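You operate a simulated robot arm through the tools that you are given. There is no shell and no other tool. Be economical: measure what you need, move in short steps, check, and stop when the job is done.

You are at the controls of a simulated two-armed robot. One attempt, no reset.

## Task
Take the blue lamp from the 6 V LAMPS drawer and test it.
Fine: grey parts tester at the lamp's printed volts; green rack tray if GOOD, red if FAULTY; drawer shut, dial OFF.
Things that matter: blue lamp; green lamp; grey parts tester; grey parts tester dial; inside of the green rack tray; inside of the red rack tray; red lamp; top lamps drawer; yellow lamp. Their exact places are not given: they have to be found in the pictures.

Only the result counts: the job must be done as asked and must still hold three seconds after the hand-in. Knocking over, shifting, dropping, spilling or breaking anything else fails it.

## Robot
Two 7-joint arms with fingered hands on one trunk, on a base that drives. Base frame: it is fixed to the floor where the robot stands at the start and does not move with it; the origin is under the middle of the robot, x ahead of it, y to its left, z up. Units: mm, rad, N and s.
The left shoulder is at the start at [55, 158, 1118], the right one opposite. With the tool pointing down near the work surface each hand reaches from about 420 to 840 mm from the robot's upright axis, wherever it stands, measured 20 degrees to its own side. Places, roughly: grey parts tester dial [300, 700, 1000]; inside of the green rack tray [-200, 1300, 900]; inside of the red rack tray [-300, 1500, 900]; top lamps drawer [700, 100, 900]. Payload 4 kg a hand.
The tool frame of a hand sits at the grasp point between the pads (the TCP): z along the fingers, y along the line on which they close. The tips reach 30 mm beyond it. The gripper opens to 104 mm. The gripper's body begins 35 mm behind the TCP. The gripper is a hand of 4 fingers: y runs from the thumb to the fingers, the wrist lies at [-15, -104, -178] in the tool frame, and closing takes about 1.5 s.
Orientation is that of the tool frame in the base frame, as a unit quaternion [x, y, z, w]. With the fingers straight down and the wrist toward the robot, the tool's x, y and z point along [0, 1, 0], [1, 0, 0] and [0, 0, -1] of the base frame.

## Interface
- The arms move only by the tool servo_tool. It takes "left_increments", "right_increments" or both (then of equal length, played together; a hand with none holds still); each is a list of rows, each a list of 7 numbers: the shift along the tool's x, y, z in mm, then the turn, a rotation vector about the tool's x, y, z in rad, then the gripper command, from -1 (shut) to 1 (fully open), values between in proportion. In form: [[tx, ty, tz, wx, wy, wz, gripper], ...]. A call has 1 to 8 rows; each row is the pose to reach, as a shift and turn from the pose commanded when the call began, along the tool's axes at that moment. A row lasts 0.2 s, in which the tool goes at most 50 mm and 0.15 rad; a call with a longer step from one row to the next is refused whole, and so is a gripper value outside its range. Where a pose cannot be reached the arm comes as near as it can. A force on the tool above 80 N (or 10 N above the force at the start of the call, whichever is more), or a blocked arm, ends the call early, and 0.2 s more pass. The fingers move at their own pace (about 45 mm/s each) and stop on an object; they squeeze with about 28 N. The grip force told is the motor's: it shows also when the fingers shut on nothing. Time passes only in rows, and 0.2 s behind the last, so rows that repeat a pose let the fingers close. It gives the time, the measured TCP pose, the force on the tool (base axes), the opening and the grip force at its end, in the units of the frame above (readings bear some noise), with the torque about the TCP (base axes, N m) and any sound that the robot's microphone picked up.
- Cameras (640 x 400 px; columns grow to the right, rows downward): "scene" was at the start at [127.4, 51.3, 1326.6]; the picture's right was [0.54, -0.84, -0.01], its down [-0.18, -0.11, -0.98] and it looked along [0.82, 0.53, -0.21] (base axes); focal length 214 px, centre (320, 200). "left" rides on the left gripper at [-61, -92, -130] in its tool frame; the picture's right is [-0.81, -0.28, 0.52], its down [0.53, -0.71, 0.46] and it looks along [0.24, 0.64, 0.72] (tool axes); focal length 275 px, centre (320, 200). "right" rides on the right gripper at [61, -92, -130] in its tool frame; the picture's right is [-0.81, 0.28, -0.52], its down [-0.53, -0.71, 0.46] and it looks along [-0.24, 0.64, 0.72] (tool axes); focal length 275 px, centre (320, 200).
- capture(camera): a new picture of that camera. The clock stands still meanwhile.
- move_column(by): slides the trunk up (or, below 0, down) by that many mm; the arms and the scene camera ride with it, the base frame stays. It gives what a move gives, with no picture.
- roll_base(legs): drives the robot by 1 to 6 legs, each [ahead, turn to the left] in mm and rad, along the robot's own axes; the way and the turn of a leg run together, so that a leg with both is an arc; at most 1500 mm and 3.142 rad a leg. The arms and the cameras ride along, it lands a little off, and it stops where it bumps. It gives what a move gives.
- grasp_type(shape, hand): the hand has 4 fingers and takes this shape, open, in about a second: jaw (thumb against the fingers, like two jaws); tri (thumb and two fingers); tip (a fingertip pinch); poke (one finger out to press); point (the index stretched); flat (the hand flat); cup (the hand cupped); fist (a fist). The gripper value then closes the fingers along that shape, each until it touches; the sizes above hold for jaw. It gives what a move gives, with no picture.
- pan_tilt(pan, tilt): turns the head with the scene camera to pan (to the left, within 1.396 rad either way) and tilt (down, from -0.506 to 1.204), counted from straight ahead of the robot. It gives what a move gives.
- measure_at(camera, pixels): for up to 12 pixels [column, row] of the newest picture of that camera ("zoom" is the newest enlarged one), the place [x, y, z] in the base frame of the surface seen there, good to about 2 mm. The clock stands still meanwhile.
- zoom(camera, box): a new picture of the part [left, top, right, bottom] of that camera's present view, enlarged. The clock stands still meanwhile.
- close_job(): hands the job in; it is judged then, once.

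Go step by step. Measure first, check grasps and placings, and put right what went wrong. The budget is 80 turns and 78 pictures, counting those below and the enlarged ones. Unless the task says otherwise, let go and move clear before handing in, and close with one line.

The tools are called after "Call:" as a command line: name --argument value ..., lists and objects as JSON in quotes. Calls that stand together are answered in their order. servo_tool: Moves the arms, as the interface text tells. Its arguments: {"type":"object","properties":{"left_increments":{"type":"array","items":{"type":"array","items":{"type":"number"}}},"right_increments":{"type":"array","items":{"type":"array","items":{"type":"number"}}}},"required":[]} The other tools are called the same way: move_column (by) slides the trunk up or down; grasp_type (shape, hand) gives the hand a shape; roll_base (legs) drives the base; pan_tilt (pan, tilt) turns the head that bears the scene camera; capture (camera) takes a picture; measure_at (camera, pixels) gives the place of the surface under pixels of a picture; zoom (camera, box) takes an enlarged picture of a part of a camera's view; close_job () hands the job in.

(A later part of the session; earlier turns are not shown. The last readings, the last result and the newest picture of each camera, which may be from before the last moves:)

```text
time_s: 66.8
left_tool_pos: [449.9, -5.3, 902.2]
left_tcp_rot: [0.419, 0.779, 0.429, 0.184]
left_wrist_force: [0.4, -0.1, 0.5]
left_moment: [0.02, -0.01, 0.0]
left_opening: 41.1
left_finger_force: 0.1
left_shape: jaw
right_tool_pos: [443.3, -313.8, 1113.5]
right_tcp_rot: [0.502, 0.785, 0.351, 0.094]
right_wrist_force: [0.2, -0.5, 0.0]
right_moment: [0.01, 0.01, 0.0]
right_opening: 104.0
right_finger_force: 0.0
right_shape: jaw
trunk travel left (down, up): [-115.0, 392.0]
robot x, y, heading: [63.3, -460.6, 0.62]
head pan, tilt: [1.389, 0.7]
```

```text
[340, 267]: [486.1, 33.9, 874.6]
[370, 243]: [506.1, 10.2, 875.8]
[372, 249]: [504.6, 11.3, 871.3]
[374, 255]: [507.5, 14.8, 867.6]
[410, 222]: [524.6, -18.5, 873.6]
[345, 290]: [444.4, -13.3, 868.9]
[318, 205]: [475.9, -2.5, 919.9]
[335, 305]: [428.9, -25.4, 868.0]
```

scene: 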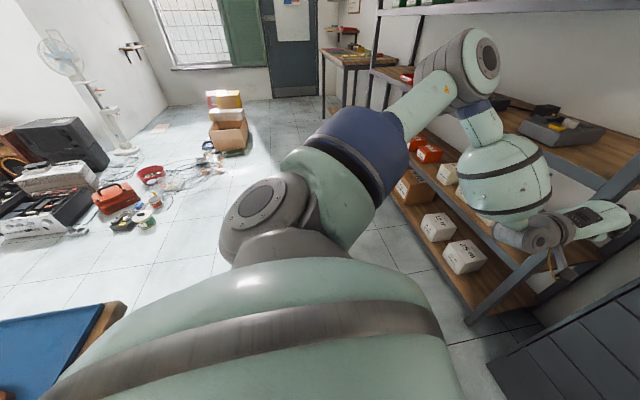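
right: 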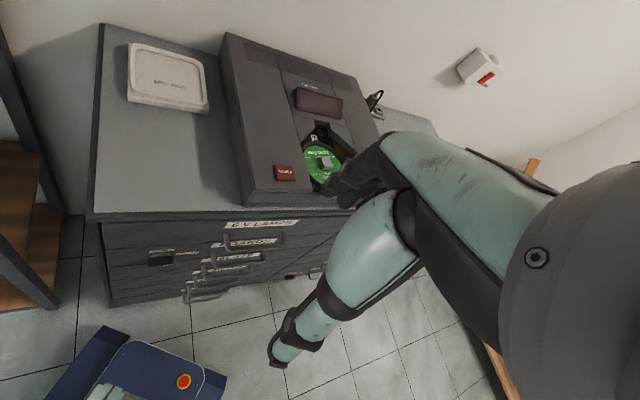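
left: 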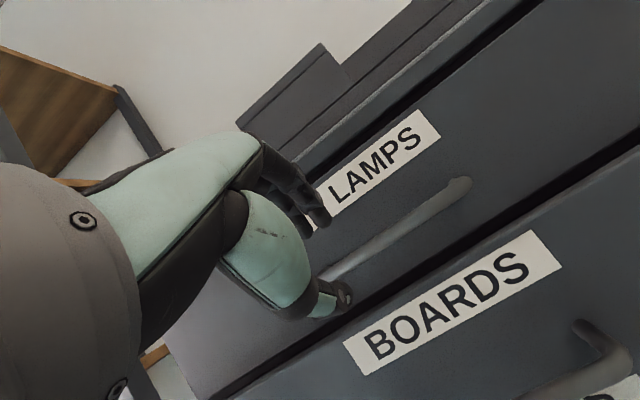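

Bar centre is at n≈422, z≈871. Advance so the fingers straddle the bar, then close.

Call:
servo_tool --left_increments '[[0, 3, 18, 0, 0, 0, -0.2], [0, 6, 37, 0, 0, 0, -0.2], [0, 8, 55, 0, 0, 0, -0.2], [0, 8, 55, 0, 0, 0, -1], [0, 8, 55, 0, 0, 0, -1], [0, 8, 55, 0, 0, 0, -1], [0, 8, 55, 0, 0, 0, -1]]'

Call:
capture --camera "left"

```text
time_s: 68.3
left_tool_pos: [490.3, 25.6, 877.5]
left_tcp_rot: [0.419, 0.78, 0.428, 0.184]
left_wrist_force: [0.8, 0.1, -3.8]
left_moment: [0.22, -0.02, 0.02]
left_opening: 0.0
left_finger_force: 28.0
left_shape: jaw
right_tool_pos: [443.0, -311.6, 1111.6]
right_tcp_rot: [0.5, 0.786, 0.351, 0.095]
right_wrist_force: [0.2, 0.4, -0.1]
right_moment: [0.01, -0.01, 0.01]
right_opening: 104.0
right_finger_force: 0.1
right_shape: jaw
trunk travel left (down, up): [-115.0, 392.0]
robot x, y, heading: [62.3, -461.6, 0.624]
head pan, tilt: [1.389, 0.7]
```

```text
52 pictures are left
```

left: 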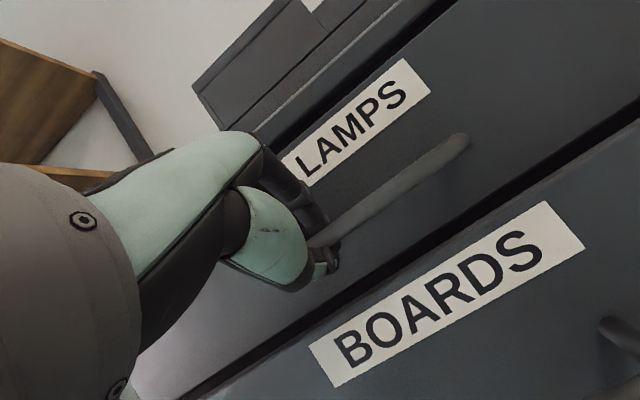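

The bar seems caught between fingers and thumb (318,238). I'll pull straight out slowly and check.

Call:
servo_tool --left_increments '[[0, -6, -8, 0, 0, 0, -1], [0, -11, -16, 0, 0, 0, -1], [0, -17, -25, 0, 0, 0, -1], [0, -22, -33, 0, 0, 0, -1]]'

Call:
capture --camera "left"

```text
time_s: 69.3
left_tool_pos: [456.9, 1.5, 876.1]
left_tcp_rot: [0.419, 0.779, 0.428, 0.186]
left_wrist_force: [1.0, -3.1, -5.3]
left_moment: [0.13, 0.01, -0.01]
left_opening: 0.2
left_finger_force: 28.2
left_shape: jaw
right_tool_pos: [442.2, -312.1, 1112.5]
right_tcp_rot: [0.501, 0.786, 0.35, 0.094]
right_wrist_force: [-0.4, 0.1, 0.0]
right_moment: [0.0, 0.0, -0.01]
right_opening: 104.0
right_finger_force: 0.0
right_shape: jaw
trunk travel left (down, up): [-115.0, 392.0]
robot x, y, heading: [63.0, -458.7, 0.62]
head pan, tilt: [1.389, 0.7]
```

```text
51 pictures are left
```

left: 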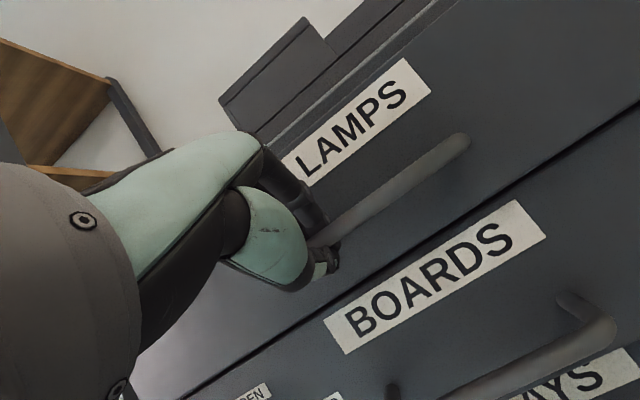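

The drawer follows the hand. Continue pulling with the arm.

Call:
servo_tool --left_increments '[[0, -14, -20, 0, 0, 0, -1], [0, -28, -41, 0, 0, 0, -1], [0, -42, -62, 0, 0, 0, -1], [0, -56, -83, 0, 0, 0, -1], [0, -70, -103, 0, 0, 0, -1], [0, -81, -120, 0, 0, 0, -1]]'

Call:
pan_tilt --pan 0.1 --tilt 0.8

Call:
capture --camera "scene"

```text
time_s: 70.8
left_tool_pos: [389.3, -65.0, 871.7]
left_tcp_rot: [0.419, 0.779, 0.429, 0.185]
left_wrist_force: [-2.5, 3.2, -3.6]
left_moment: [0.01, 0.02, 0.05]
left_opening: 0.0
left_finger_force: 27.8
left_shape: jaw
left hand out of reach, approached as far as the arm can: row 4, 5, 6
right_tool_pos: [442.8, -313.1, 1112.0]
right_tcp_rot: [0.501, 0.786, 0.351, 0.094]
right_wrist_force: [0.2, 0.0, -1.0]
right_moment: [-0.02, -0.01, 0.0]
right_opening: 104.1
right_finger_force: 0.0
right_shape: jaw
trunk travel left (down, up): [-115.0, 392.0]
robot x, y, heading: [59.6, -463.3, 0.625]
head pan, tilt: [1.389, 0.7]
```

```text
time_s: 72.2
left_tool_pos: [388.2, -64.7, 872.4]
left_tcp_rot: [0.418, 0.779, 0.429, 0.186]
left_wrist_force: [-2.0, 2.1, -4.5]
left_moment: [0.04, 0.01, -0.06]
left_opening: 0.1
left_finger_force: 28.3
left_shape: jaw
right_tool_pos: [437.5, -311.5, 1114.4]
right_tcp_rot: [0.495, 0.787, 0.355, 0.096]
right_wrist_force: [0.1, 0.4, -0.4]
right_moment: [-0.02, -0.02, 0.0]
right_opening: 104.0
right_finger_force: 0.1
right_shape: jaw
trunk travel left (down, up): [-115.0, 392.0]
robot x, y, heading: [61.5, -462.9, 0.624]
head pan, tilt: [0.099, 0.799]
```

```text
50 pictures are left
```

scene: 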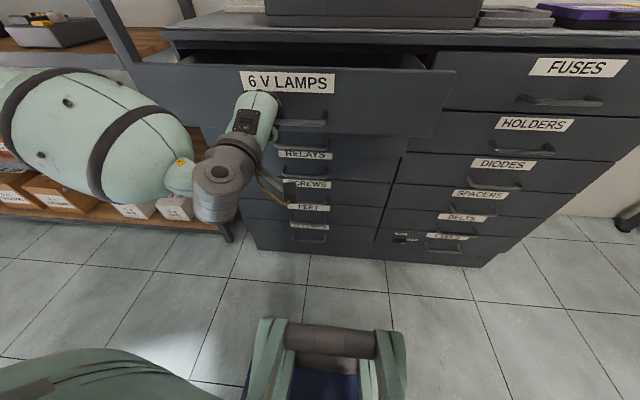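

Pulled ~136 mm. I'll pull another ~80 mm by backing the base.

Call:
roll_base --legs '[[-80, 0]]'

Call:
capture --camera "left"

```text
time_s: 73.3
left_tool_pos: [321.9, -113.4, 872.4]
left_tcp_rot: [0.419, 0.779, 0.429, 0.185]
left_wrist_force: [0.7, -1.4, -9.9]
left_moment: [-0.02, 0.02, -0.09]
left_opening: 0.0
left_finger_force: 27.8
left_shape: jaw
right_tool_pos: [371.2, -360.3, 1115.6]
right_tcp_rot: [0.495, 0.787, 0.357, 0.096]
right_wrist_force: [-0.9, -0.6, 0.3]
right_moment: [0.03, 0.0, 0.03]
right_opening: 104.0
right_finger_force: 0.0
right_shape: jaw
trunk travel left (down, up): [-115.0, 392.0]
robot x, y, heading: [-7.0, -512.5, 0.625]
head pan, tilt: [0.099, 0.799]
```

```text
49 pictures are left
```

left: 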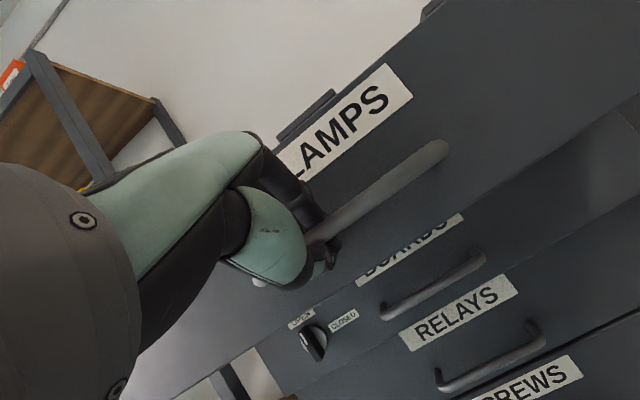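

Drawer is open ~215 mm. Release the handle: open slightly and withdraw along the fingers.

Call:
servo_tool --left_increments '[[0, 0, 0, 0, 0, 0, -0.2], [0, 0, 0, 0, 0, 0, -0.2], [0, 0, 0, 0, 0, 0, -0.2], [0, 0, -15, 0, 0, 0, -0.2], [0, 0, -30, 0, 0, 0, -0.2], [0, 0, -48, 0, 0, 0, -0.2], [0, 0, -66, 0, 0, 0, -0.2]]'

Call:
capture --camera "left"

```text
time_s: 74.9
left_tool_pos: [329.7, -142.9, 919.1]
left_tcp_rot: [0.419, 0.776, 0.433, 0.187]
left_wrist_force: [-0.1, 0.1, 0.5]
left_moment: [0.01, 0.0, -0.01]
left_opening: 41.8
left_finger_force: 0.0
left_shape: jaw
left hand out of reach, approached as far as the arm can: row 4, 5, 6, 7
right_tool_pos: [361.0, -367.6, 1119.8]
right_tcp_rot: [0.493, 0.785, 0.361, 0.099]
right_wrist_force: [-0.8, -0.8, 0.1]
right_moment: [-0.04, 0.0, 0.02]
right_opening: 104.0
right_finger_force: 0.1
right_shape: jaw
trunk travel left (down, up): [-115.0, 392.0]
robot x, y, heading: [-7.4, -511.9, 0.62]
head pan, tilt: [0.099, 0.799]
```

```text
48 pictures are left
```

left: 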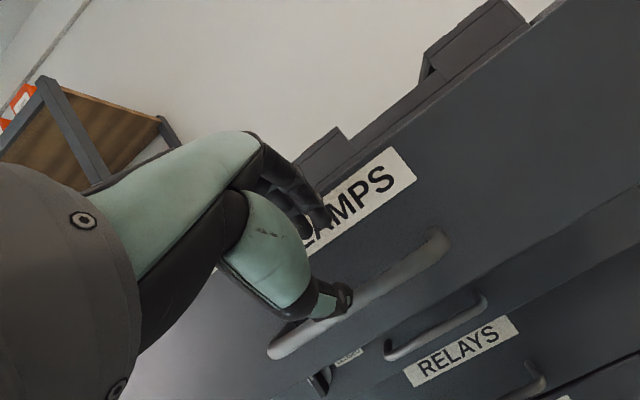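

Clear of the handle. Raise the trunk and look into the drawer.

Call:
move_column --by 250

Call:
pan_tilt --pan 0.2 --tilt 0.85

Call:
capture --camera "scene"

```text
time_s: 77.5
left_tool_pos: [330.0, -141.8, 1169.5]
left_tcp_rot: [0.417, 0.776, 0.434, 0.188]
left_wrist_force: [-0.6, -0.7, -0.1]
left_moment: [0.0, 0.02, -0.02]
left_opening: 41.7
left_finger_force: 0.1
left_shape: jaw
right_tool_pos: [360.4, -367.7, 1369.0]
right_tcp_rot: [0.494, 0.785, 0.36, 0.1]
right_wrist_force: [0.8, 0.7, 0.1]
right_moment: [-0.01, -0.01, 0.01]
right_opening: 103.7
right_finger_force: 0.0
right_shape: jaw
trunk travel left (down, up): [-365.0, 142.0]
robot x, y, heading: [-7.4, -513.5, 0.625]
head pan, tilt: [0.099, 0.799]
```

```text
time_s: 78.2
left_tool_pos: [329.3, -143.6, 1169.1]
left_tcp_rot: [0.417, 0.776, 0.434, 0.187]
left_wrist_force: [0.1, -0.3, -0.9]
left_moment: [0.05, 0.01, -0.02]
left_opening: 41.6
left_finger_force: 0.1
left_shape: jaw
right_tool_pos: [360.9, -367.1, 1369.6]
right_tcp_rot: [0.494, 0.785, 0.36, 0.099]
right_wrist_force: [-0.3, 0.5, -0.9]
right_moment: [0.01, -0.01, 0.0]
right_opening: 103.8
right_finger_force: 0.2
right_shape: jaw
trunk travel left (down, up): [-365.0, 142.0]
robot x, y, heading: [-2.1, -512.1, 0.622]
head pan, tilt: [0.201, 0.85]
```

```text
47 pictures are left
```

scene: 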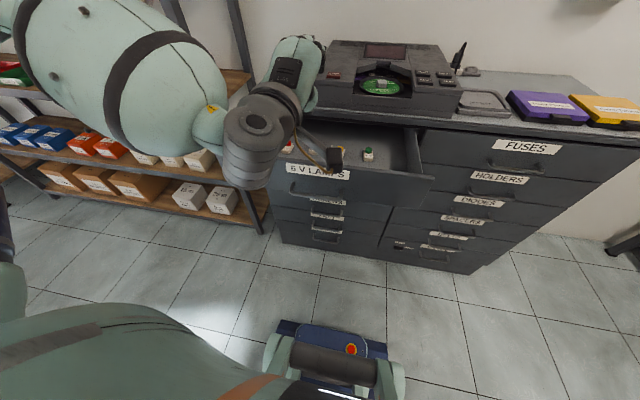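

A green lamp is visible at (369,153), one red at (289,147); the arm hides the rest. I'll move the left hand left/back and zoom in.

Call:
servo_tool --left_increments '[[45, 0, 0, 0, 0, 0, -0.2], [90, 0, 0, 0, 0, 0, -0.2], [135, 0, 0, 0, 0, 0, -0.2], [180, 0, 0, 0, 0, 0, -0.2], [220, 0, 0, 0, 0, 0, 0]]'

Call:
zoom --camera "scene" --box '[260, 110, 420, 210]'

```text
time_s: 79.3
left_tool_pos: [202.6, 34.7, 1185.3]
left_tcp_rot: [0.419, 0.775, 0.435, 0.188]
left_wrist_force: [-0.5, -0.1, -0.3]
left_moment: [0.04, 0.01, 0.0]
left_opening: 51.6
left_finger_force: 0.0
left_shape: jaw
left hand out of reach, approached as far as the arm can: row 1, 2, 3, 4
right_tool_pos: [359.0, -368.2, 1368.7]
right_tcp_rot: [0.493, 0.785, 0.362, 0.099]
right_wrist_force: [-0.6, 0.0, -0.2]
right_moment: [0.01, 0.0, 0.03]
right_opening: 104.0
right_finger_force: 0.1
right_shape: jaw
trunk travel left (down, up): [-365.0, 142.0]
robot x, y, heading: [-4.2, -510.1, 0.622]
head pan, tilt: [0.201, 0.85]
```

```text
4.00 times, centred on (340, 160) of scene
```

zoom: 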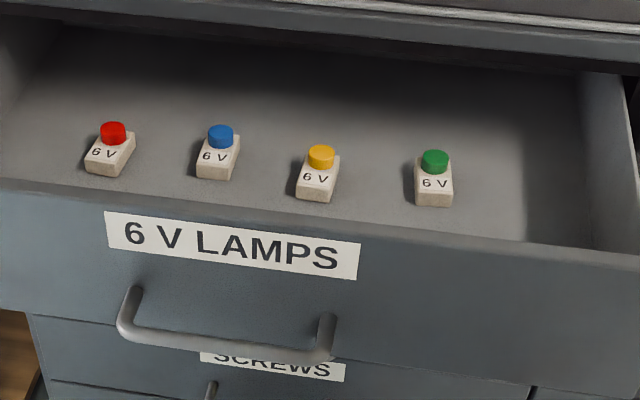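

All four lamps are visible; blue at (220,150) in the zoom. Measure it and neighbours and drawer edges.

Call:
measure_at --camera "zoom" --pixels '[[221, 132], [220, 145], [217, 158], [213, 173], [198, 176], [238, 140], [234, 178], [113, 130], [321, 155], [250, 195], [300, 225], [180, 120]]'

Call:
zoom --camera "scene" --box '[300, 132, 332, 160]'

```text
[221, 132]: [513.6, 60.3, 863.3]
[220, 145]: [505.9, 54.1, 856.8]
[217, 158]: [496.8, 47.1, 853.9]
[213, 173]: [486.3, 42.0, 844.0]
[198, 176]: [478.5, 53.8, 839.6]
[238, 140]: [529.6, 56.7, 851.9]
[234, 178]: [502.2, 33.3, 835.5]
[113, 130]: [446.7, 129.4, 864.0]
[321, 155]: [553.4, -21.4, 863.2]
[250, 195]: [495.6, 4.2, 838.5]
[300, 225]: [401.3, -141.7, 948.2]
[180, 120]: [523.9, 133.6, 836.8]
```

```text
14.29 times, centred on (316, 146) of scene
```

zoom: 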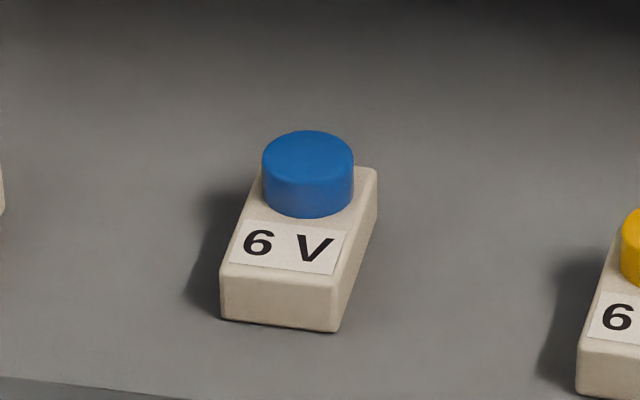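

The blue lamp reads 6 V. Get exact corners of its body.

Call:
measure_at --camera "zoom" --pixels '[[228, 264], [334, 278], [368, 175], [308, 155], [264, 195], [280, 300], [225, 312], [332, 325], [285, 250], [100, 340]]'

```text
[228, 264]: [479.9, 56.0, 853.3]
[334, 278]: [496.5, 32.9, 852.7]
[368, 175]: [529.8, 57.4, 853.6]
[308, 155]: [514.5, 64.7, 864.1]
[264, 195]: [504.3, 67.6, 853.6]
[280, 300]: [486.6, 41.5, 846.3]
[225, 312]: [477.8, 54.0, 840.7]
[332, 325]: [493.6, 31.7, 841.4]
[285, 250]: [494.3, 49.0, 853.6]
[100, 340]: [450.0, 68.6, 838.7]
```

Body ~30×42 mm, centre (505,56.7), long axis along the drawer depth, cap at the back. Now inspect the tester before gripping.

Call:
pan_tilt --pan 0.75 --tilt 0.45

Call:
capture --camera "scene"

```text
time_s: 80.3
left_tool_pos: [203.0, 34.7, 1184.6]
left_tcp_rot: [0.417, 0.777, 0.434, 0.187]
left_wrist_force: [0.5, -0.9, 0.1]
left_moment: [0.02, 0.03, 0.0]
left_opening: 51.9
left_finger_force: 0.2
left_shape: jaw
right_tool_pos: [367.1, -367.6, 1374.7]
right_tcp_rot: [0.506, 0.779, 0.359, 0.089]
right_wrist_force: [0.2, 0.2, 0.5]
right_moment: [-0.01, -0.01, 0.0]
right_opening: 104.1
right_finger_force: 0.2
right_shape: jaw
trunk travel left (down, up): [-365.0, 142.0]
robot x, y, heading: [-1.2, -511.9, 0.62]
head pan, tilt: [0.75, 0.45]
```

```text
44 pictures are left
```

scene: 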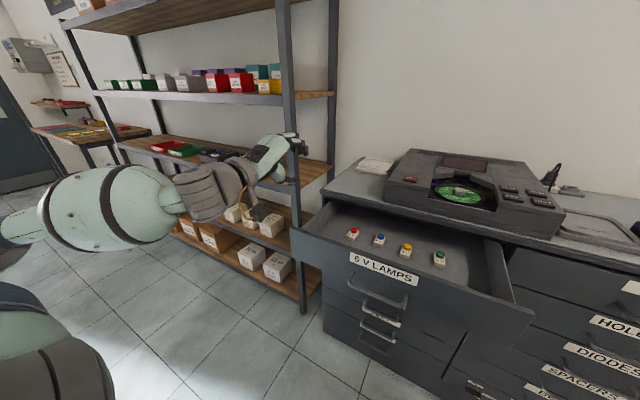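

Hand hides the tester; I'll raise the left hand out of the line and zoom.

Call:
servo_tool --left_increments '[[-15, 35, -25, 0, 0, 0, 0], [-30, 70, -50, 0, 0, 0, 0], [-45, 105, -75, 0, 0, 0, 0], [-60, 140, -100, 0, 0, 0, 0]]'

Call:
capture --camera "left"

Call:
zoom --camera "scene" --box '[160, 120, 320, 220]'

```text
time_s: 81.3
left_tool_pos: [240.9, -29.7, 1352.7]
left_tcp_rot: [0.418, 0.776, 0.434, 0.186]
left_wrist_force: [-0.2, -1.1, 0.3]
left_moment: [-0.01, 0.01, 0.05]
left_opening: 52.1
left_finger_force: 0.1
left_shape: jaw
right_tool_pos: [367.4, -370.3, 1375.2]
right_tcp_rot: [0.506, 0.778, 0.36, 0.089]
right_wrist_force: [1.0, 0.8, -0.7]
right_moment: [0.0, 0.0, 0.04]
right_opening: 104.1
right_finger_force: 0.0
right_shape: jaw
trunk travel left (down, up): [-365.0, 142.0]
robot x, y, heading: [-6.4, -511.6, 0.626]
head pan, tilt: [0.75, 0.45]
```

```text
43 pictures are left
```

left: 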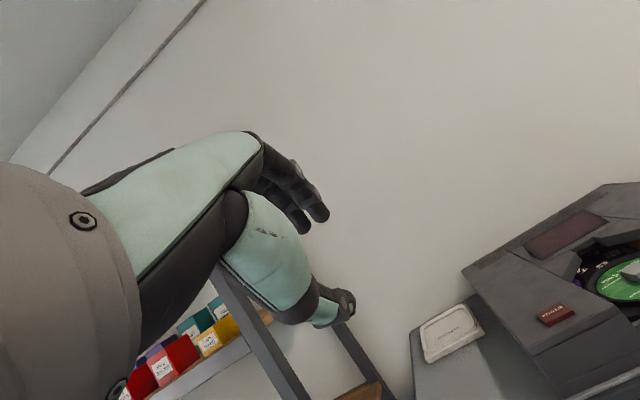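

```text
4.00 times, centred on (240, 170) of scene
```

zoom: 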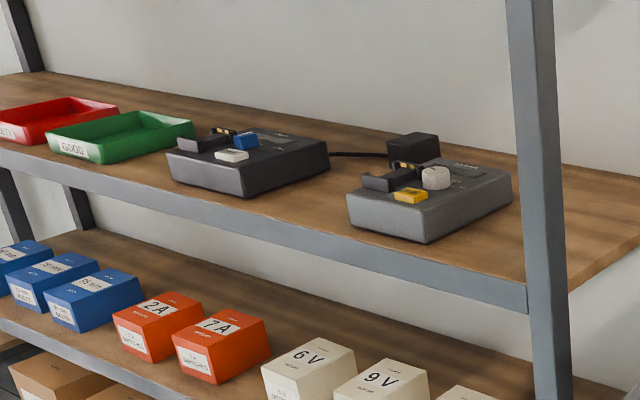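

Trays, dark tester and the grey tester are visible. Zoom closer on the grey tester.

Call:
zoom --camera "scene" --box '[242, 148, 294, 184]'

Call:
measure_at --camera "zoom" --pixels '[[240, 260], [160, 210], [330, 110], [400, 170], [300, 290], [100, 290], [390, 370], [600, 170], [280, 200], [340, 100]]'

```text
11.11 times, centred on (268, 166) of scene
```

zoom: 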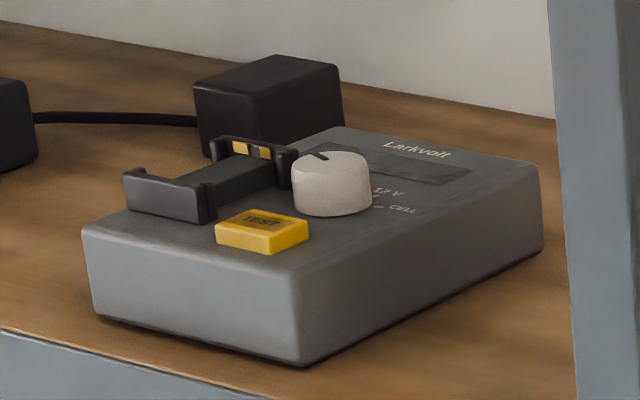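

```text
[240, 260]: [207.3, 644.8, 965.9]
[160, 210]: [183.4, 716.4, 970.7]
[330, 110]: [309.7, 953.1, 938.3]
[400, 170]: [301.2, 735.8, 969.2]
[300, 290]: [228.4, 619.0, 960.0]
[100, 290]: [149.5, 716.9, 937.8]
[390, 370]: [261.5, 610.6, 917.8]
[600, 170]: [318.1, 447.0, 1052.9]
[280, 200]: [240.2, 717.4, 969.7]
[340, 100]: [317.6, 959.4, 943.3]
```

The cradle's long axis runs away from the front, matching the lamp, so I'll grip the lamp by its sides (y along the drawer width) with the hand leaned back ~0.6 rad. First: set the pitch and approach.

Call:
servo_tool --left_increments '[[-8, -13, 33, 0.08, 0, 0, 0], [-16, -26, 66, 0.16, 0, 0, 0], [-24, -40, 100, 0.24, 0, 0, 0], [-32, -54, 134, 0.32, 0, 0, 0], [-40, -67, 167, 0.37, 0, 0, 0]]'

Call:
servo_tool --left_increments '[[0, 5, 0, 0, 0, 0.15, 0.1], [0, 10, 0, 0, 0, 0.3, 0.1], [0, 15, 0, 0, 0, 0.45, 0.1], [0, 20, 0, 0, 0, 0.6, 0.1], [0, 25, 0, 0, 0, 0.75, 0.1], [0, 30, 0, 0, 0, 0.9, 0.1], [0, 35, 0, 0, 0, 1.05, 0.1], [0, 40, 0, 0, 0, 1.2, 0.1]]'

```text
time_s: 82.5
left_tool_pos: [340.3, 8.8, 1197.6]
left_tcp_rot: [0.445, 0.843, 0.282, 0.107]
left_wrist_force: [-0.5, -0.3, 0.1]
left_moment: [-0.02, 0.02, -0.02]
left_opening: 51.8
left_finger_force: 0.0
left_shape: jaw
right_tool_pos: [367.9, -367.9, 1374.9]
right_tcp_rot: [0.507, 0.779, 0.36, 0.089]
right_wrist_force: [0.4, -0.5, 0.0]
right_moment: [-0.02, -0.02, -0.01]
right_opening: 103.9
right_finger_force: 0.0
right_shape: jaw
trunk travel left (down, up): [-365.0, 142.0]
robot x, y, heading: [-5.2, -512.5, 0.621]
head pan, tilt: [0.75, 0.45]
```

```text
time_s: 84.3
left_tool_pos: [367.2, 25.3, 1223.0]
left_tcp_rot: [0.844, 0.444, 0.294, -0.07]
left_wrist_force: [0.2, 0.1, 0.5]
left_moment: [-0.03, 0.02, -0.03]
left_opening: 57.1
left_finger_force: 0.0
left_shape: jaw
right_tool_pos: [368.2, -369.4, 1373.9]
right_tcp_rot: [0.508, 0.778, 0.358, 0.089]
right_wrist_force: [0.2, 0.7, -0.6]
right_moment: [0.0, -0.01, -0.01]
right_opening: 103.9
right_finger_force: 0.2
right_shape: jaw
trunk travel left (down, up): [-365.0, 142.0]
robot x, y, heading: [-3.1, -510.0, 0.623]
head pan, tilt: [0.75, 0.45]
```

The rolled pose is reachable. Complete the roll with a small yaw fix and descend to ~90 mm above the lamp.

Call:
servo_tool --left_increments '[[-9, 6, 34, -0.018, -0.002, 0.11, 0.1], [-19, 12, 69, -0.036, -0.004, 0.22, 0.1], [-29, 18, 104, -0.054, -0.007, 0.327, 0.1], [-39, 24, 139, -0.054, -0.007, 0.327, 0.1], [-49, 30, 174, -0.054, -0.007, 0.327, 0.1], [-58, 36, 208, -0.054, -0.007, 0.327, 0.1], [-68, 42, 243, -0.054, -0.007, 0.327, 0.1], [-78, 48, 277, -0.054, -0.007, 0.327, 0.1]]'

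Call:
capture --camera "left"

```text
time_s: 86.1
left_tool_pos: [448.8, 38.2, 987.3]
left_tcp_rot: [0.907, 0.294, 0.288, -0.093]
left_wrist_force: [1.5, 0.4, 0.1]
left_moment: [-0.04, 0.01, 0.0]
left_opening: 57.3
left_finger_force: 0.0
left_shape: jaw
left hand out of reach, approached as far as the arm can: row 7, 8
right_tool_pos: [368.7, -368.6, 1374.2]
right_tcp_rot: [0.507, 0.779, 0.358, 0.089]
right_wrist_force: [-0.3, 0.7, 0.1]
right_moment: [0.0, 0.0, 0.02]
right_opening: 104.1
right_finger_force: 0.1
right_shape: jaw
trunk travel left (down, up): [-365.0, 142.0]
robot x, y, heading: [-5.9, -511.4, 0.627]
head pan, tilt: [0.75, 0.45]
```

```text
40 pictures are left
```

left: 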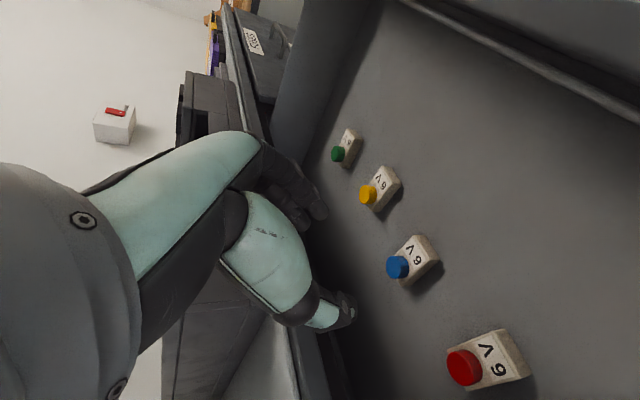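

Orientation is exact, but the hand stopped short by ~40 mm forward. I'll move the base 42 mm ahead and correct sideways.

Call:
roll_base --legs '[[42, 0]]'

Call:
servo_tool --left_increments '[[0, 9, 0, 0, 0, 0, 0.1], [0, 17, 0, 0, 0, 0, 0.1]]'

Call:
move_column --by -75

Call:
capture --camera "left"

```text
time_s: 87.0
left_tool_pos: [482.7, 63.3, 987.8]
left_tcp_rot: [0.907, 0.292, 0.288, -0.093]
left_wrist_force: [-10.5, -8.4, 13.0]
left_moment: [-0.13, -0.54, -0.51]
left_opening: 56.9
left_finger_force: 0.1
left_shape: jaw
right_tool_pos: [404.3, -340.9, 1373.9]
right_tcp_rot: [0.507, 0.779, 0.358, 0.09]
right_wrist_force: [0.7, 0.4, -0.1]
right_moment: [-0.01, 0.0, 0.0]
right_opening: 104.4
right_finger_force: 0.1
right_shape: jaw
trunk travel left (down, up): [-365.0, 142.0]
robot x, y, heading: [28.8, -486.7, 0.622]
head pan, tilt: [0.75, 0.45]
```

```text
time_s: 87.6
left_tool_pos: [484.5, 44.4, 996.0]
left_tcp_rot: [0.905, 0.294, 0.292, -0.094]
left_wrist_force: [0.4, 0.5, -0.4]
left_moment: [-0.01, -0.02, 0.0]
left_opening: 57.0
left_finger_force: 0.0
left_shape: jaw
right_tool_pos: [402.9, -351.1, 1376.0]
right_tcp_rot: [0.522, 0.772, 0.354, 0.082]
right_wrist_force: [0.0, -0.1, -0.9]
right_moment: [0.03, -0.02, -0.02]
right_opening: 104.1
right_finger_force: 0.1
right_shape: jaw
trunk travel left (down, up): [-365.0, 142.0]
robot x, y, heading: [28.9, -486.4, 0.623]
head pan, tilt: [0.75, 0.45]
```

```text
time_s: 88.7
left_tool_pos: [484.2, 43.4, 923.3]
left_tcp_rot: [0.905, 0.292, 0.294, -0.094]
left_wrist_force: [-0.5, -0.1, -0.2]
left_moment: [-0.01, 0.03, 0.02]
left_opening: 57.2
left_finger_force: 0.0
left_shape: jaw
right_tool_pos: [399.2, -352.7, 1302.5]
right_tcp_rot: [0.519, 0.772, 0.357, 0.083]
right_wrist_force: [0.0, -0.7, 0.9]
right_moment: [0.0, -0.01, 0.01]
right_opening: 104.0
right_finger_force: 0.1
right_shape: jaw
trunk travel left (down, up): [-290.0, 217.0]
robot x, y, heading: [30.0, -483.7, 0.62]
head pan, tilt: [0.75, 0.45]
```

```text
39 pictures are left
```

left: 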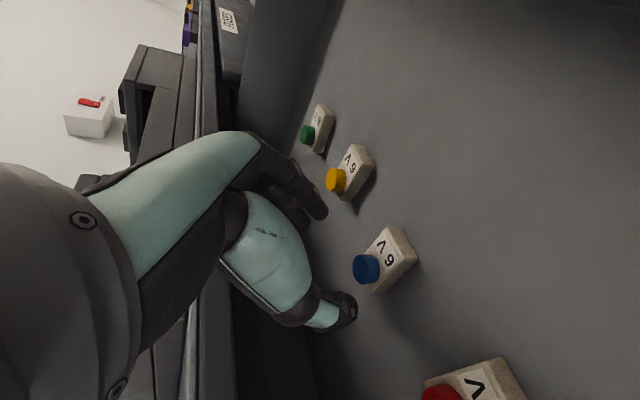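

There was a brief 13 N brush during the base move, now zero. Verify the lamp's position from this camera.

Call:
measure_at --camera "left" --pixels '[[366, 267], [390, 235], [412, 262], [376, 288], [390, 258], [322, 212], [345, 315], [338, 180], [380, 330]]'

```text
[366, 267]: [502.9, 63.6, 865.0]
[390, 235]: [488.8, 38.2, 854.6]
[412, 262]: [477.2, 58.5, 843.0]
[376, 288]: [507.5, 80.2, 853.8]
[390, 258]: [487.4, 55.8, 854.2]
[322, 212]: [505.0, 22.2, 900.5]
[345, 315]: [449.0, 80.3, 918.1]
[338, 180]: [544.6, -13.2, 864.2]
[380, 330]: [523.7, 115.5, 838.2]
```

Small disagreements (~5 mm); zoom for sharper corners.

Call:
zoom --camera "left" --box '[288, 205, 432, 345]'

```text
2.86 times, centred on (360, 275) of left
```

zoom: 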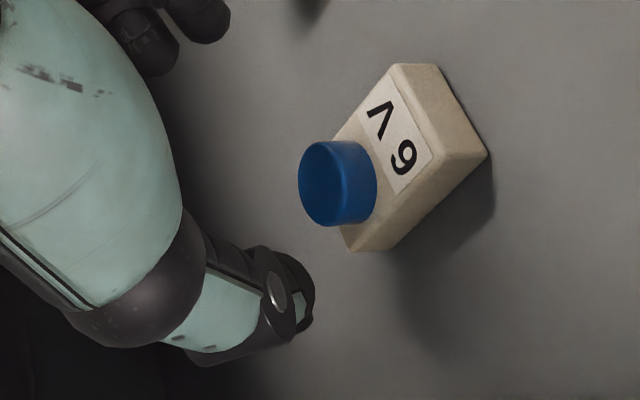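

Call:
measure_at --camera "zoom" --pixels '[[326, 184], [398, 69], [446, 158], [352, 246], [340, 130], [405, 175], [480, 152], [275, 295], [215, 25]]'

```text
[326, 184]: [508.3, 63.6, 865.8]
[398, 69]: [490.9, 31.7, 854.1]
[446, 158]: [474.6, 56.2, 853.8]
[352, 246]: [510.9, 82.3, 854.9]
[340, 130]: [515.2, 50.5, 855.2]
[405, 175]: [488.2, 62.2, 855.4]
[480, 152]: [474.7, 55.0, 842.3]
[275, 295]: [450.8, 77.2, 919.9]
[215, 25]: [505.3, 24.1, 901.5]
```

Lamp centre (501,57) – centred between the fingers. Descend 50 mm straight down.

Call:
servo_tool --left_increments '[[-6, 0, 12, 0, 0, 0, 0.1], [-13, 0, 22, 0, 0, 0, 0.1], [-20, 0, 32, 0, 0, 0, 0.1], [-26, 0, 42, 0, 0, 0, 0.1]]'

Call:
zoom --camera "left" --box '[248, 165, 472, 305]'

```text
time_s: 89.7
left_tool_pos: [474.2, 39.1, 889.1]
left_tcp_rot: [0.905, 0.294, 0.294, -0.095]
left_wrist_force: [0.9, -0.3, 1.0]
left_moment: [0.03, -0.03, 0.02]
left_opening: 57.2
left_finger_force: 0.0
left_shape: jaw
left hand out of reach, approached as far as the arm can: row 2, 3, 4
right_tool_pos: [399.3, -352.5, 1303.9]
right_tcp_rot: [0.52, 0.771, 0.357, 0.084]
right_wrist_force: [1.5, -0.1, -0.2]
right_moment: [0.0, -0.06, -0.04]
right_opening: 104.0
right_finger_force: 0.1
right_shape: jaw
trunk travel left (down, up): [-290.0, 217.0]
robot x, y, heading: [27.4, -484.9, 0.624]
head pan, tilt: [0.75, 0.45]
```

```text
2.86 times, centred on (360, 235) of left
```

zoom: 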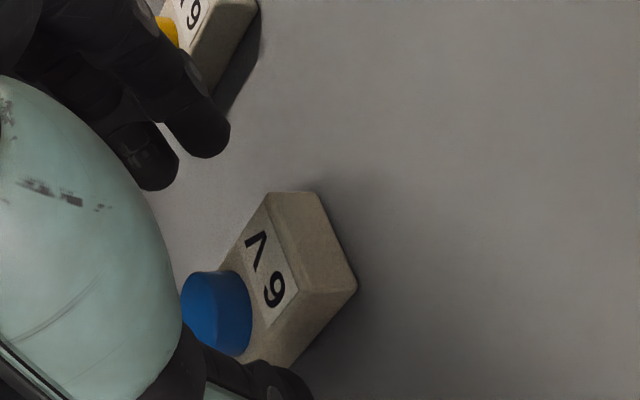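

The arm is at its limit again, so use base (+15 mm) and column (−17 mm) for the rest.

Call:
roll_base --legs '[[15, 0]]'

Call:
move_column --by -17

Call:
capture --camera "left"

```text
time_s: 90.5
left_tool_pos: [486.0, 48.5, 890.6]
left_tcp_rot: [0.905, 0.292, 0.294, -0.095]
left_wrist_force: [0.4, -0.8, -0.1]
left_moment: [0.03, -0.02, -0.02]
left_opening: 57.2
left_finger_force: 0.1
left_shape: jaw
right_tool_pos: [408.5, -345.6, 1305.7]
right_tcp_rot: [0.52, 0.771, 0.359, 0.083]
right_wrist_force: [-0.2, 0.2, -0.3]
right_moment: [-0.02, -0.01, -0.02]
right_opening: 104.1
right_finger_force: 0.1
right_shape: jaw
trunk travel left (down, up): [-290.0, 217.0]
robot x, y, heading: [42.1, -478.9, 0.623]
head pan, tilt: [0.75, 0.45]
```

```text
time_s: 91.2
left_tool_pos: [478.8, 42.4, 880.2]
left_tcp_rot: [0.903, 0.293, 0.298, -0.096]
left_wrist_force: [0.0, 0.3, -0.4]
left_moment: [0.01, 0.01, 0.01]
left_opening: 57.1
left_finger_force: 0.2
left_shape: jaw
right_tool_pos: [410.5, -351.5, 1290.1]
right_tcp_rot: [0.533, 0.765, 0.353, 0.078]
right_wrist_force: [-0.1, 0.3, 0.5]
right_moment: [0.02, 0.0, 0.07]
right_opening: 103.9
right_finger_force: 0.1
right_shape: jaw
trunk travel left (down, up): [-273.0, 234.0]
robot x, y, heading: [43.7, -472.1, 0.622]
head pan, tilt: [0.75, 0.45]
```

```text
36 pictures are left
```

left: 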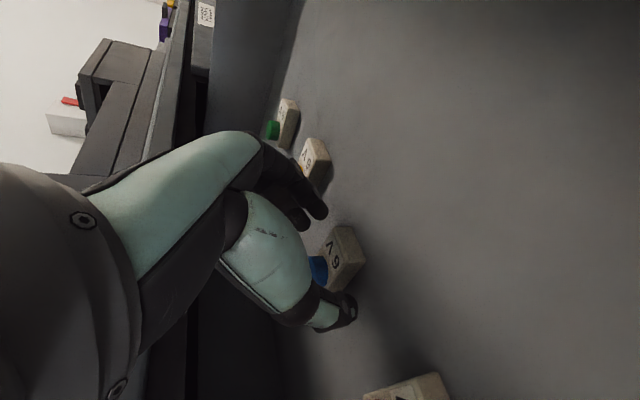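

Still ~9 mm high and ~10 mm back. One more small correction.

Call:
roll_base --legs '[[12, 0]]'

Call:
move_column --by -9

Call:
zoom --camera "left" --box '[248, 185, 472, 325]'

```text
time_s: 91.9
left_tool_pos: [486.5, 46.7, 882.1]
left_tcp_rot: [0.903, 0.293, 0.299, -0.098]
left_wrist_force: [-0.5, -0.1, -0.5]
left_moment: [-0.02, -0.03, 0.02]
left_opening: 57.1
left_finger_force: 0.1
left_shape: jaw
right_tool_pos: [416.3, -346.6, 1292.7]
right_tcp_rot: [0.532, 0.764, 0.357, 0.079]
right_wrist_force: [-0.6, 0.2, 0.9]
right_moment: [0.03, -0.02, 0.01]
right_opening: 103.9
right_finger_force: 0.0
right_shape: jaw
trunk travel left (down, up): [-273.0, 234.0]
robot x, y, heading: [52.0, -469.3, 0.623]
head pan, tilt: [0.75, 0.45]
```

```text
time_s: 92.5
left_tool_pos: [480.5, 45.0, 880.1]
left_tcp_rot: [0.901, 0.292, 0.305, -0.097]
left_wrist_force: [0.3, 0.5, 0.0]
left_moment: [-0.01, 0.0, 0.04]
left_opening: 57.0
left_finger_force: 0.1
left_shape: jaw
right_tool_pos: [416.0, -354.5, 1284.5]
right_tcp_rot: [0.543, 0.758, 0.353, 0.073]
right_wrist_force: [0.4, -0.3, -0.7]
right_moment: [0.0, 0.0, 0.02]
right_opening: 104.1
right_finger_force: 0.1
right_shape: jaw
trunk travel left (down, up): [-264.0, 243.0]
robot x, y, heading: [51.9, -471.4, 0.621]
head pan, tilt: [0.75, 0.45]
```

```text
2.86 times, centred on (360, 255) of left
```

zoom: 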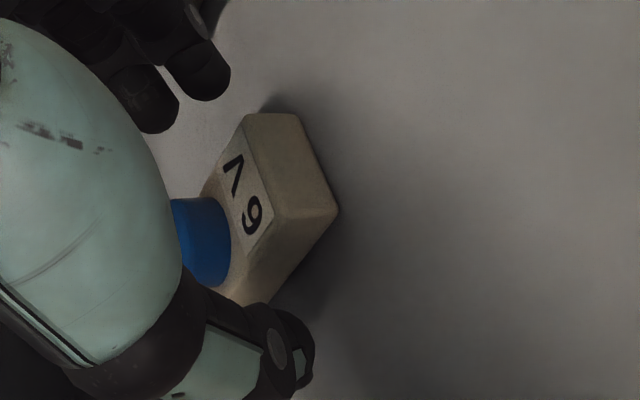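

Try going the last ~11 mm along the finger direction with the arm.

Call:
servo_tool --left_increments '[[0, 0, 5, 0, 0, 0, 0.1], [0, 0, 11, 0, 0, 0, 0.1], [0, 0, 11, 0, 0, 0, 0.1]]'

```text
time_s: 93.3
left_tool_pos: [484.0, 46.9, 872.3]
left_tcp_rot: [0.901, 0.293, 0.305, -0.098]
left_wrist_force: [-0.2, 0.1, -0.3]
left_moment: [0.0, 0.03, -0.01]
left_opening: 57.1
left_finger_force: 0.1
left_shape: jaw
right_tool_pos: [414.7, -355.9, 1288.8]
right_tcp_rot: [0.542, 0.758, 0.354, 0.072]
right_wrist_force: [0.7, 0.4, -0.2]
right_moment: [0.02, -0.02, 0.02]
right_opening: 103.9
right_finger_force: 0.0
right_shape: jaw
trunk travel left (down, up): [-264.0, 243.0]
robot x, y, heading: [51.9, -467.1, 0.622]
head pan, tilt: [0.75, 0.45]
```

At z 872 the tips straddle the lamp body. Close the fingers.

Call:
servo_tool --left_increments '[[0, 0, 3, 0, 0, 0, 0.1], [0, 0, 3, 0, 0, 0, -0.5], [0, 0, 3, 0, 0, 0, -1], [0, 0, 3, 0, 0, 0, -1], [0, 0, 3, 0, 0, 0, -1], [0, 0, 3, 0, 0, 0, -1]]'

Call:
zoom --camera "left" --box '[248, 185, 472, 325]'

```text
time_s: 94.7
left_tool_pos: [486.3, 48.2, 869.1]
left_tcp_rot: [0.901, 0.292, 0.305, -0.099]
left_wrist_force: [0.6, 0.6, 4.5]
left_moment: [0.02, -0.14, 0.03]
left_opening: 27.2
left_finger_force: 28.5
left_shape: jaw
right_tool_pos: [413.5, -355.5, 1289.0]
right_tcp_rot: [0.542, 0.758, 0.356, 0.071]
right_wrist_force: [-0.8, 0.9, 0.0]
right_moment: [0.03, 0.0, 0.0]
right_opening: 104.0
right_finger_force: 0.1
right_shape: jaw
trunk travel left (down, up): [-264.0, 243.0]
robot x, y, heading: [57.4, -468.0, 0.628]
head pan, tilt: [0.75, 0.45]
```

```text
2.86 times, centred on (360, 255) of left
```

zoom: 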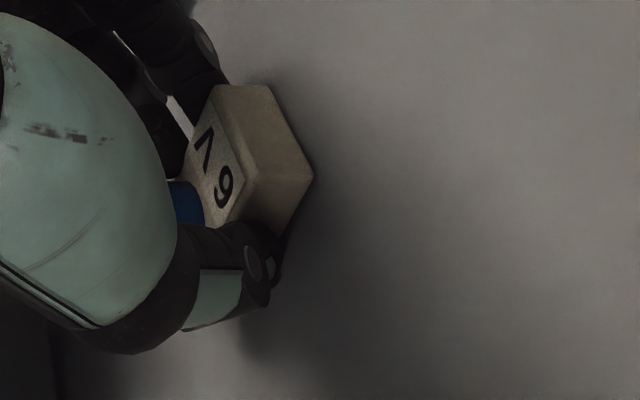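

Lamp gripped (27 mm). Lift it up and back along the fingers, clear of the cabinet edge.

Call:
servo_tool --left_increments '[[0, 0, -10, 0, 0, 0, -1], [0, 0, -25, 0, 0, 0, -1], [0, 0, -40, 0, 0, 0, -1], [10, 0, -60, 0, 0, 0, -1], [20, 0, -80, 0, 0, 0, -1], [30, 0, -100, 0, 0, 0, -1], [40, 0, -130, 0, 0, 0, -1], [50, 0, -160, 0, 0, 0, -1]]'

Call:
capture --camera "left"

Call:
pan_tilt --pan 0.2 --tilt 0.75

Call:
capture --camera "scene"

```text
time_s: 96.5
left_tool_pos: [440.2, 14.5, 1027.0]
left_tcp_rot: [0.901, 0.292, 0.305, -0.098]
left_wrist_force: [-0.2, -0.5, -0.6]
left_moment: [-0.03, 0.0, -0.01]
left_opening: 26.1
left_finger_force: 28.7
left_shape: jaw
right_tool_pos: [412.6, -355.6, 1291.1]
right_tcp_rot: [0.542, 0.757, 0.357, 0.071]
right_wrist_force: [-0.4, 0.7, 0.8]
right_moment: [-0.01, 0.03, 0.03]
right_opening: 104.0
right_finger_force: 0.0
right_shape: jaw
trunk travel left (down, up): [-264.0, 243.0]
robot x, y, heading: [51.3, -470.9, 0.627]
head pan, tilt: [0.75, 0.45]
```

```text
33 pictures are left
```

left: 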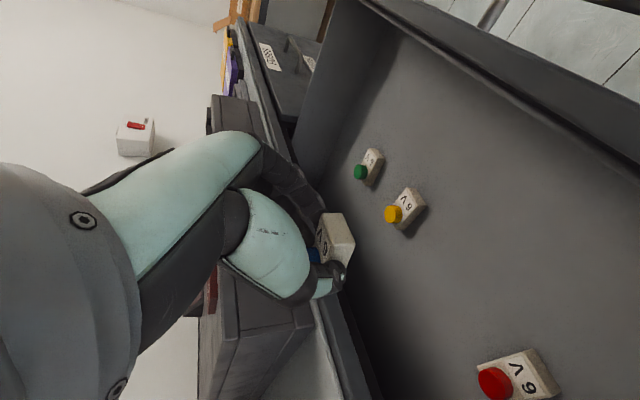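

```text
time_s: 97.5
left_tool_pos: [441.4, 13.4, 1026.0]
left_tcp_rot: [0.902, 0.292, 0.304, -0.098]
left_wrist_force: [-0.5, 0.7, -0.6]
left_moment: [0.02, 0.03, -0.03]
left_opening: 26.3
left_finger_force: 27.7
left_shape: jaw
right_tool_pos: [404.8, -355.3, 1286.5]
right_tcp_rot: [0.53, 0.763, 0.361, 0.081]
right_wrist_force: [0.0, -0.3, -0.4]
right_moment: [0.0, 0.01, 0.02]
right_opening: 103.8
right_finger_force: 0.2
right_shape: jaw
trunk travel left (down, up): [-264.0, 243.0]
robot x, y, heading: [53.1, -470.9, 0.622]
head pan, tilt: [0.201, 0.75]
```

```text
32 pictures are left
```

scene: 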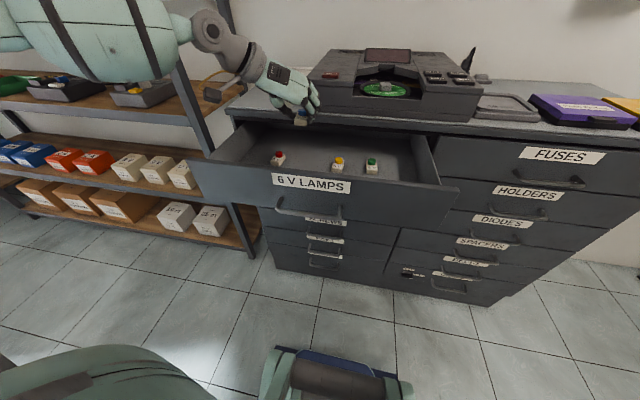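

Lamp is held. I'll shut the drawer now with the closed right hand pushing at its right part; first bring the right hand down in front of it.

Call:
servo_tool --right_increments '[[-5, -25, 36, 0, 0, 0, -1], [-11, -50, 73, 0, 0, 0, -1], [-17, -75, 110, 0, 0, 0, -1], [-22, -100, 147, 0, 0, 0, -1], [-28, -126, 184, 0, 0, 0, -1], [-34, -151, 221, 0, 0, 0, -1], [-40, -176, 258, 0, 0, 0, -1], [-46, -202, 295, 0, 0, 0, -1]]'

Call:
capture --camera "right"

```text
time_s: 99.3
left_tool_pos: [440.4, 14.2, 1024.9]
left_tcp_rot: [0.901, 0.293, 0.303, -0.098]
left_wrist_force: [-0.9, 0.5, -0.4]
left_moment: [-0.03, -0.03, 0.01]
left_opening: 26.0
left_finger_force: 27.7
left_shape: jaw
right_tool_pos: [427.4, -266.8, 923.8]
right_tcp_rot: [0.53, 0.764, 0.359, 0.078]
right_wrist_force: [0.1, 0.1, -0.5]
right_moment: [0.01, 0.0, -0.05]
right_opening: 0.0
right_finger_force: 28.3
right_shape: jaw
right hand out of reach, approached as far as the arm can: row 3, 4, 5, 6, 7, 8
trunk travel left (down, up): [-264.0, 243.0]
robot x, y, heading: [51.0, -466.5, 0.621]
head pan, tilt: [0.201, 0.75]
```

```text
31 pictures are left
```

right: 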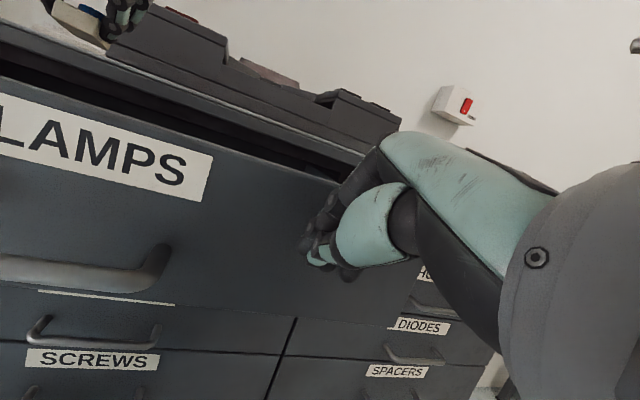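

Right fist is ~40 mm before the drawer front at (310,250). Push along the drawer axis.

Call:
servo_tool --right_increments '[[5, 21, 20, 0, 0, 0, -1], [10, 43, 41, 0, 0, 0, -1], [15, 66, 63, 0, 0, 0, -1], [20, 89, 85, 0, 0, 0, -1], [25, 112, 107, 0, 0, 0, -1], [30, 134, 128, 0, 0, 0, -1], [35, 154, 147, 0, 0, 0, -1], [38, 168, 160, 0, 0, 0, -1]]'

Call:
capture --camera "scene"

```text
time_s: 101.1
left_tool_pos: [440.3, 13.9, 1025.0]
left_tcp_rot: [0.901, 0.292, 0.304, -0.098]
left_wrist_force: [-0.3, -0.1, 0.1]
left_moment: [0.03, 0.05, -0.01]
left_opening: 26.2
left_finger_force: 27.9
left_shape: jaw
right_tool_pos: [619.1, -132.8, 924.3]
right_tcp_rot: [0.53, 0.763, 0.361, 0.079]
right_wrist_force: [-0.6, -0.2, 0.6]
right_moment: [0.02, -0.01, -0.02]
right_opening: 0.0
right_finger_force: 28.3
right_shape: jaw
trunk travel left (down, up): [-264.0, 243.0]
robot x, y, heading: [49.9, -469.1, 0.622]
head pan, tilt: [0.201, 0.75]
```

```text
30 pictures are left
```

scene: 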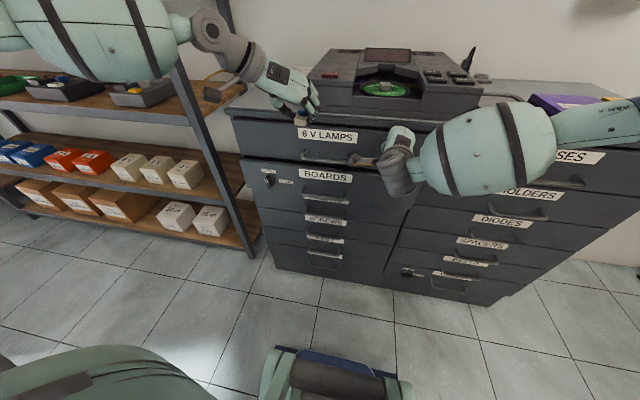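

Almost shut; push the last bit until it stops.

Call:
servo_tool --right_increments '[[1, 6, 6, 0, 0, 0, -1], [2, 11, 10, 0, 0, 0, -1], [3, 15, 14, 0, 0, 0, -1], [3, 19, 18, 0, 0, 0, -1]]'

Call:
zoom --camera "scene" --box '[220, 90, 460, 240]'

```text
time_s: 102.1
left_tool_pos: [436.7, 8.1, 1030.1]
left_tcp_rot: [0.9, 0.292, 0.307, -0.1]
left_wrist_force: [0.0, 0.5, -0.5]
left_moment: [-0.02, -0.02, 0.04]
left_opening: 26.1
left_finger_force: 28.0
left_shape: jaw
right_tool_pos: [633.7, -122.4, 926.8]
right_tcp_rot: [0.529, 0.764, 0.362, 0.079]
right_wrist_force: [-35.9, -39.3, 2.4]
right_moment: [-0.39, 0.28, -0.45]
right_opening: 0.2
right_finger_force: 28.6
right_shape: jaw
trunk travel left (down, up): [-264.0, 243.0]
robot x, y, heading: [51.4, -470.8, 0.626]
head pan, tilt: [0.201, 0.75]
```

```text
2.67 times, centred on (340, 165) of scene
```

zoom: 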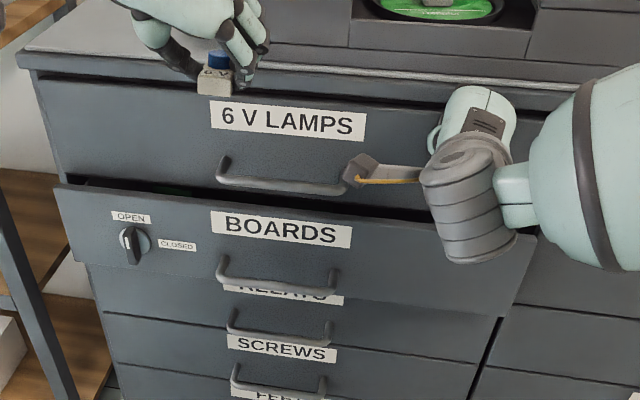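

The top drawer is at its stop (≈53 N), but the BOARDS drawer below looks pulled out slightly. Measure both fronts.

Call:
measure_at --camera "zoom" --pixels '[[160, 150], [100, 260], [170, 265], [400, 240], [160, 300], [160, 345], [280, 185], [280, 285], [90, 200], [140, 195]]'

```text
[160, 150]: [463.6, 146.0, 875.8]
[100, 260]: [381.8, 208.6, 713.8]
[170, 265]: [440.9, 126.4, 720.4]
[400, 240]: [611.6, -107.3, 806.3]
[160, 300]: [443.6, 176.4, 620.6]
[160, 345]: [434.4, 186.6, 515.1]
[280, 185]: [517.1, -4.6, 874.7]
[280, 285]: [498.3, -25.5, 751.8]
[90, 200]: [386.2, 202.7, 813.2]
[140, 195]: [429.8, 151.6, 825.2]
```

BOARDS stands 30 mm proud; I'll push it back too. Back off, lower the right fist ~140 mm.

Call:
servo_tool --right_increments '[[-6, -22, -21, 0, 0, 0, -1], [-12, -50, -48, 0, 0, 0, -1], [-20, -72, -23, 0, 0, 0, -1], [-28, -94, 2, 0, 0, 0, -1], [-36, -117, 27, 0, 0, 0, -1], [-48, -139, 54, 0, 0, 0, -1]]'

Call:
zoom --camera "scene" --box '[220, 90, 460, 240]'

```text
time_s: 103.5
left_tool_pos: [440.9, 15.0, 1024.3]
left_tcp_rot: [0.902, 0.292, 0.304, -0.098]
left_wrist_force: [-0.4, 0.4, -0.5]
left_moment: [-0.01, 0.02, 0.02]
left_opening: 26.2
left_finger_force: 28.3
left_shape: jaw
right_tool_pos: [582.6, -157.3, 783.5]
right_tcp_rot: [0.531, 0.763, 0.359, 0.079]
right_wrist_force: [-0.9, -0.6, -0.4]
right_moment: [0.0, 0.0, -0.01]
right_opening: 0.0
right_finger_force: 27.3
right_shape: jaw
trunk travel left (down, up): [-264.0, 243.0]
robot x, y, heading: [51.5, -471.8, 0.627]
head pan, tilt: [0.201, 0.75]
```

```text
2.67 times, centred on (340, 165) of scene
```

zoom: 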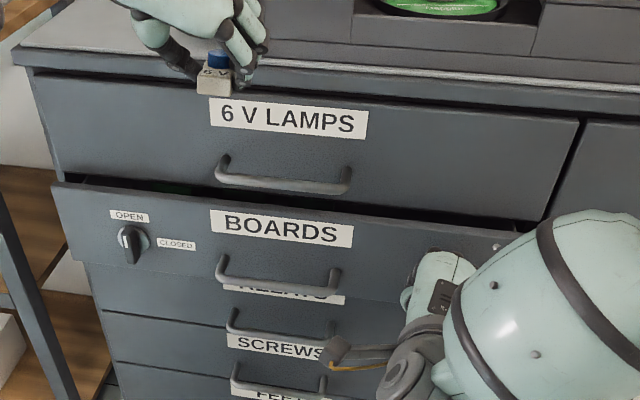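

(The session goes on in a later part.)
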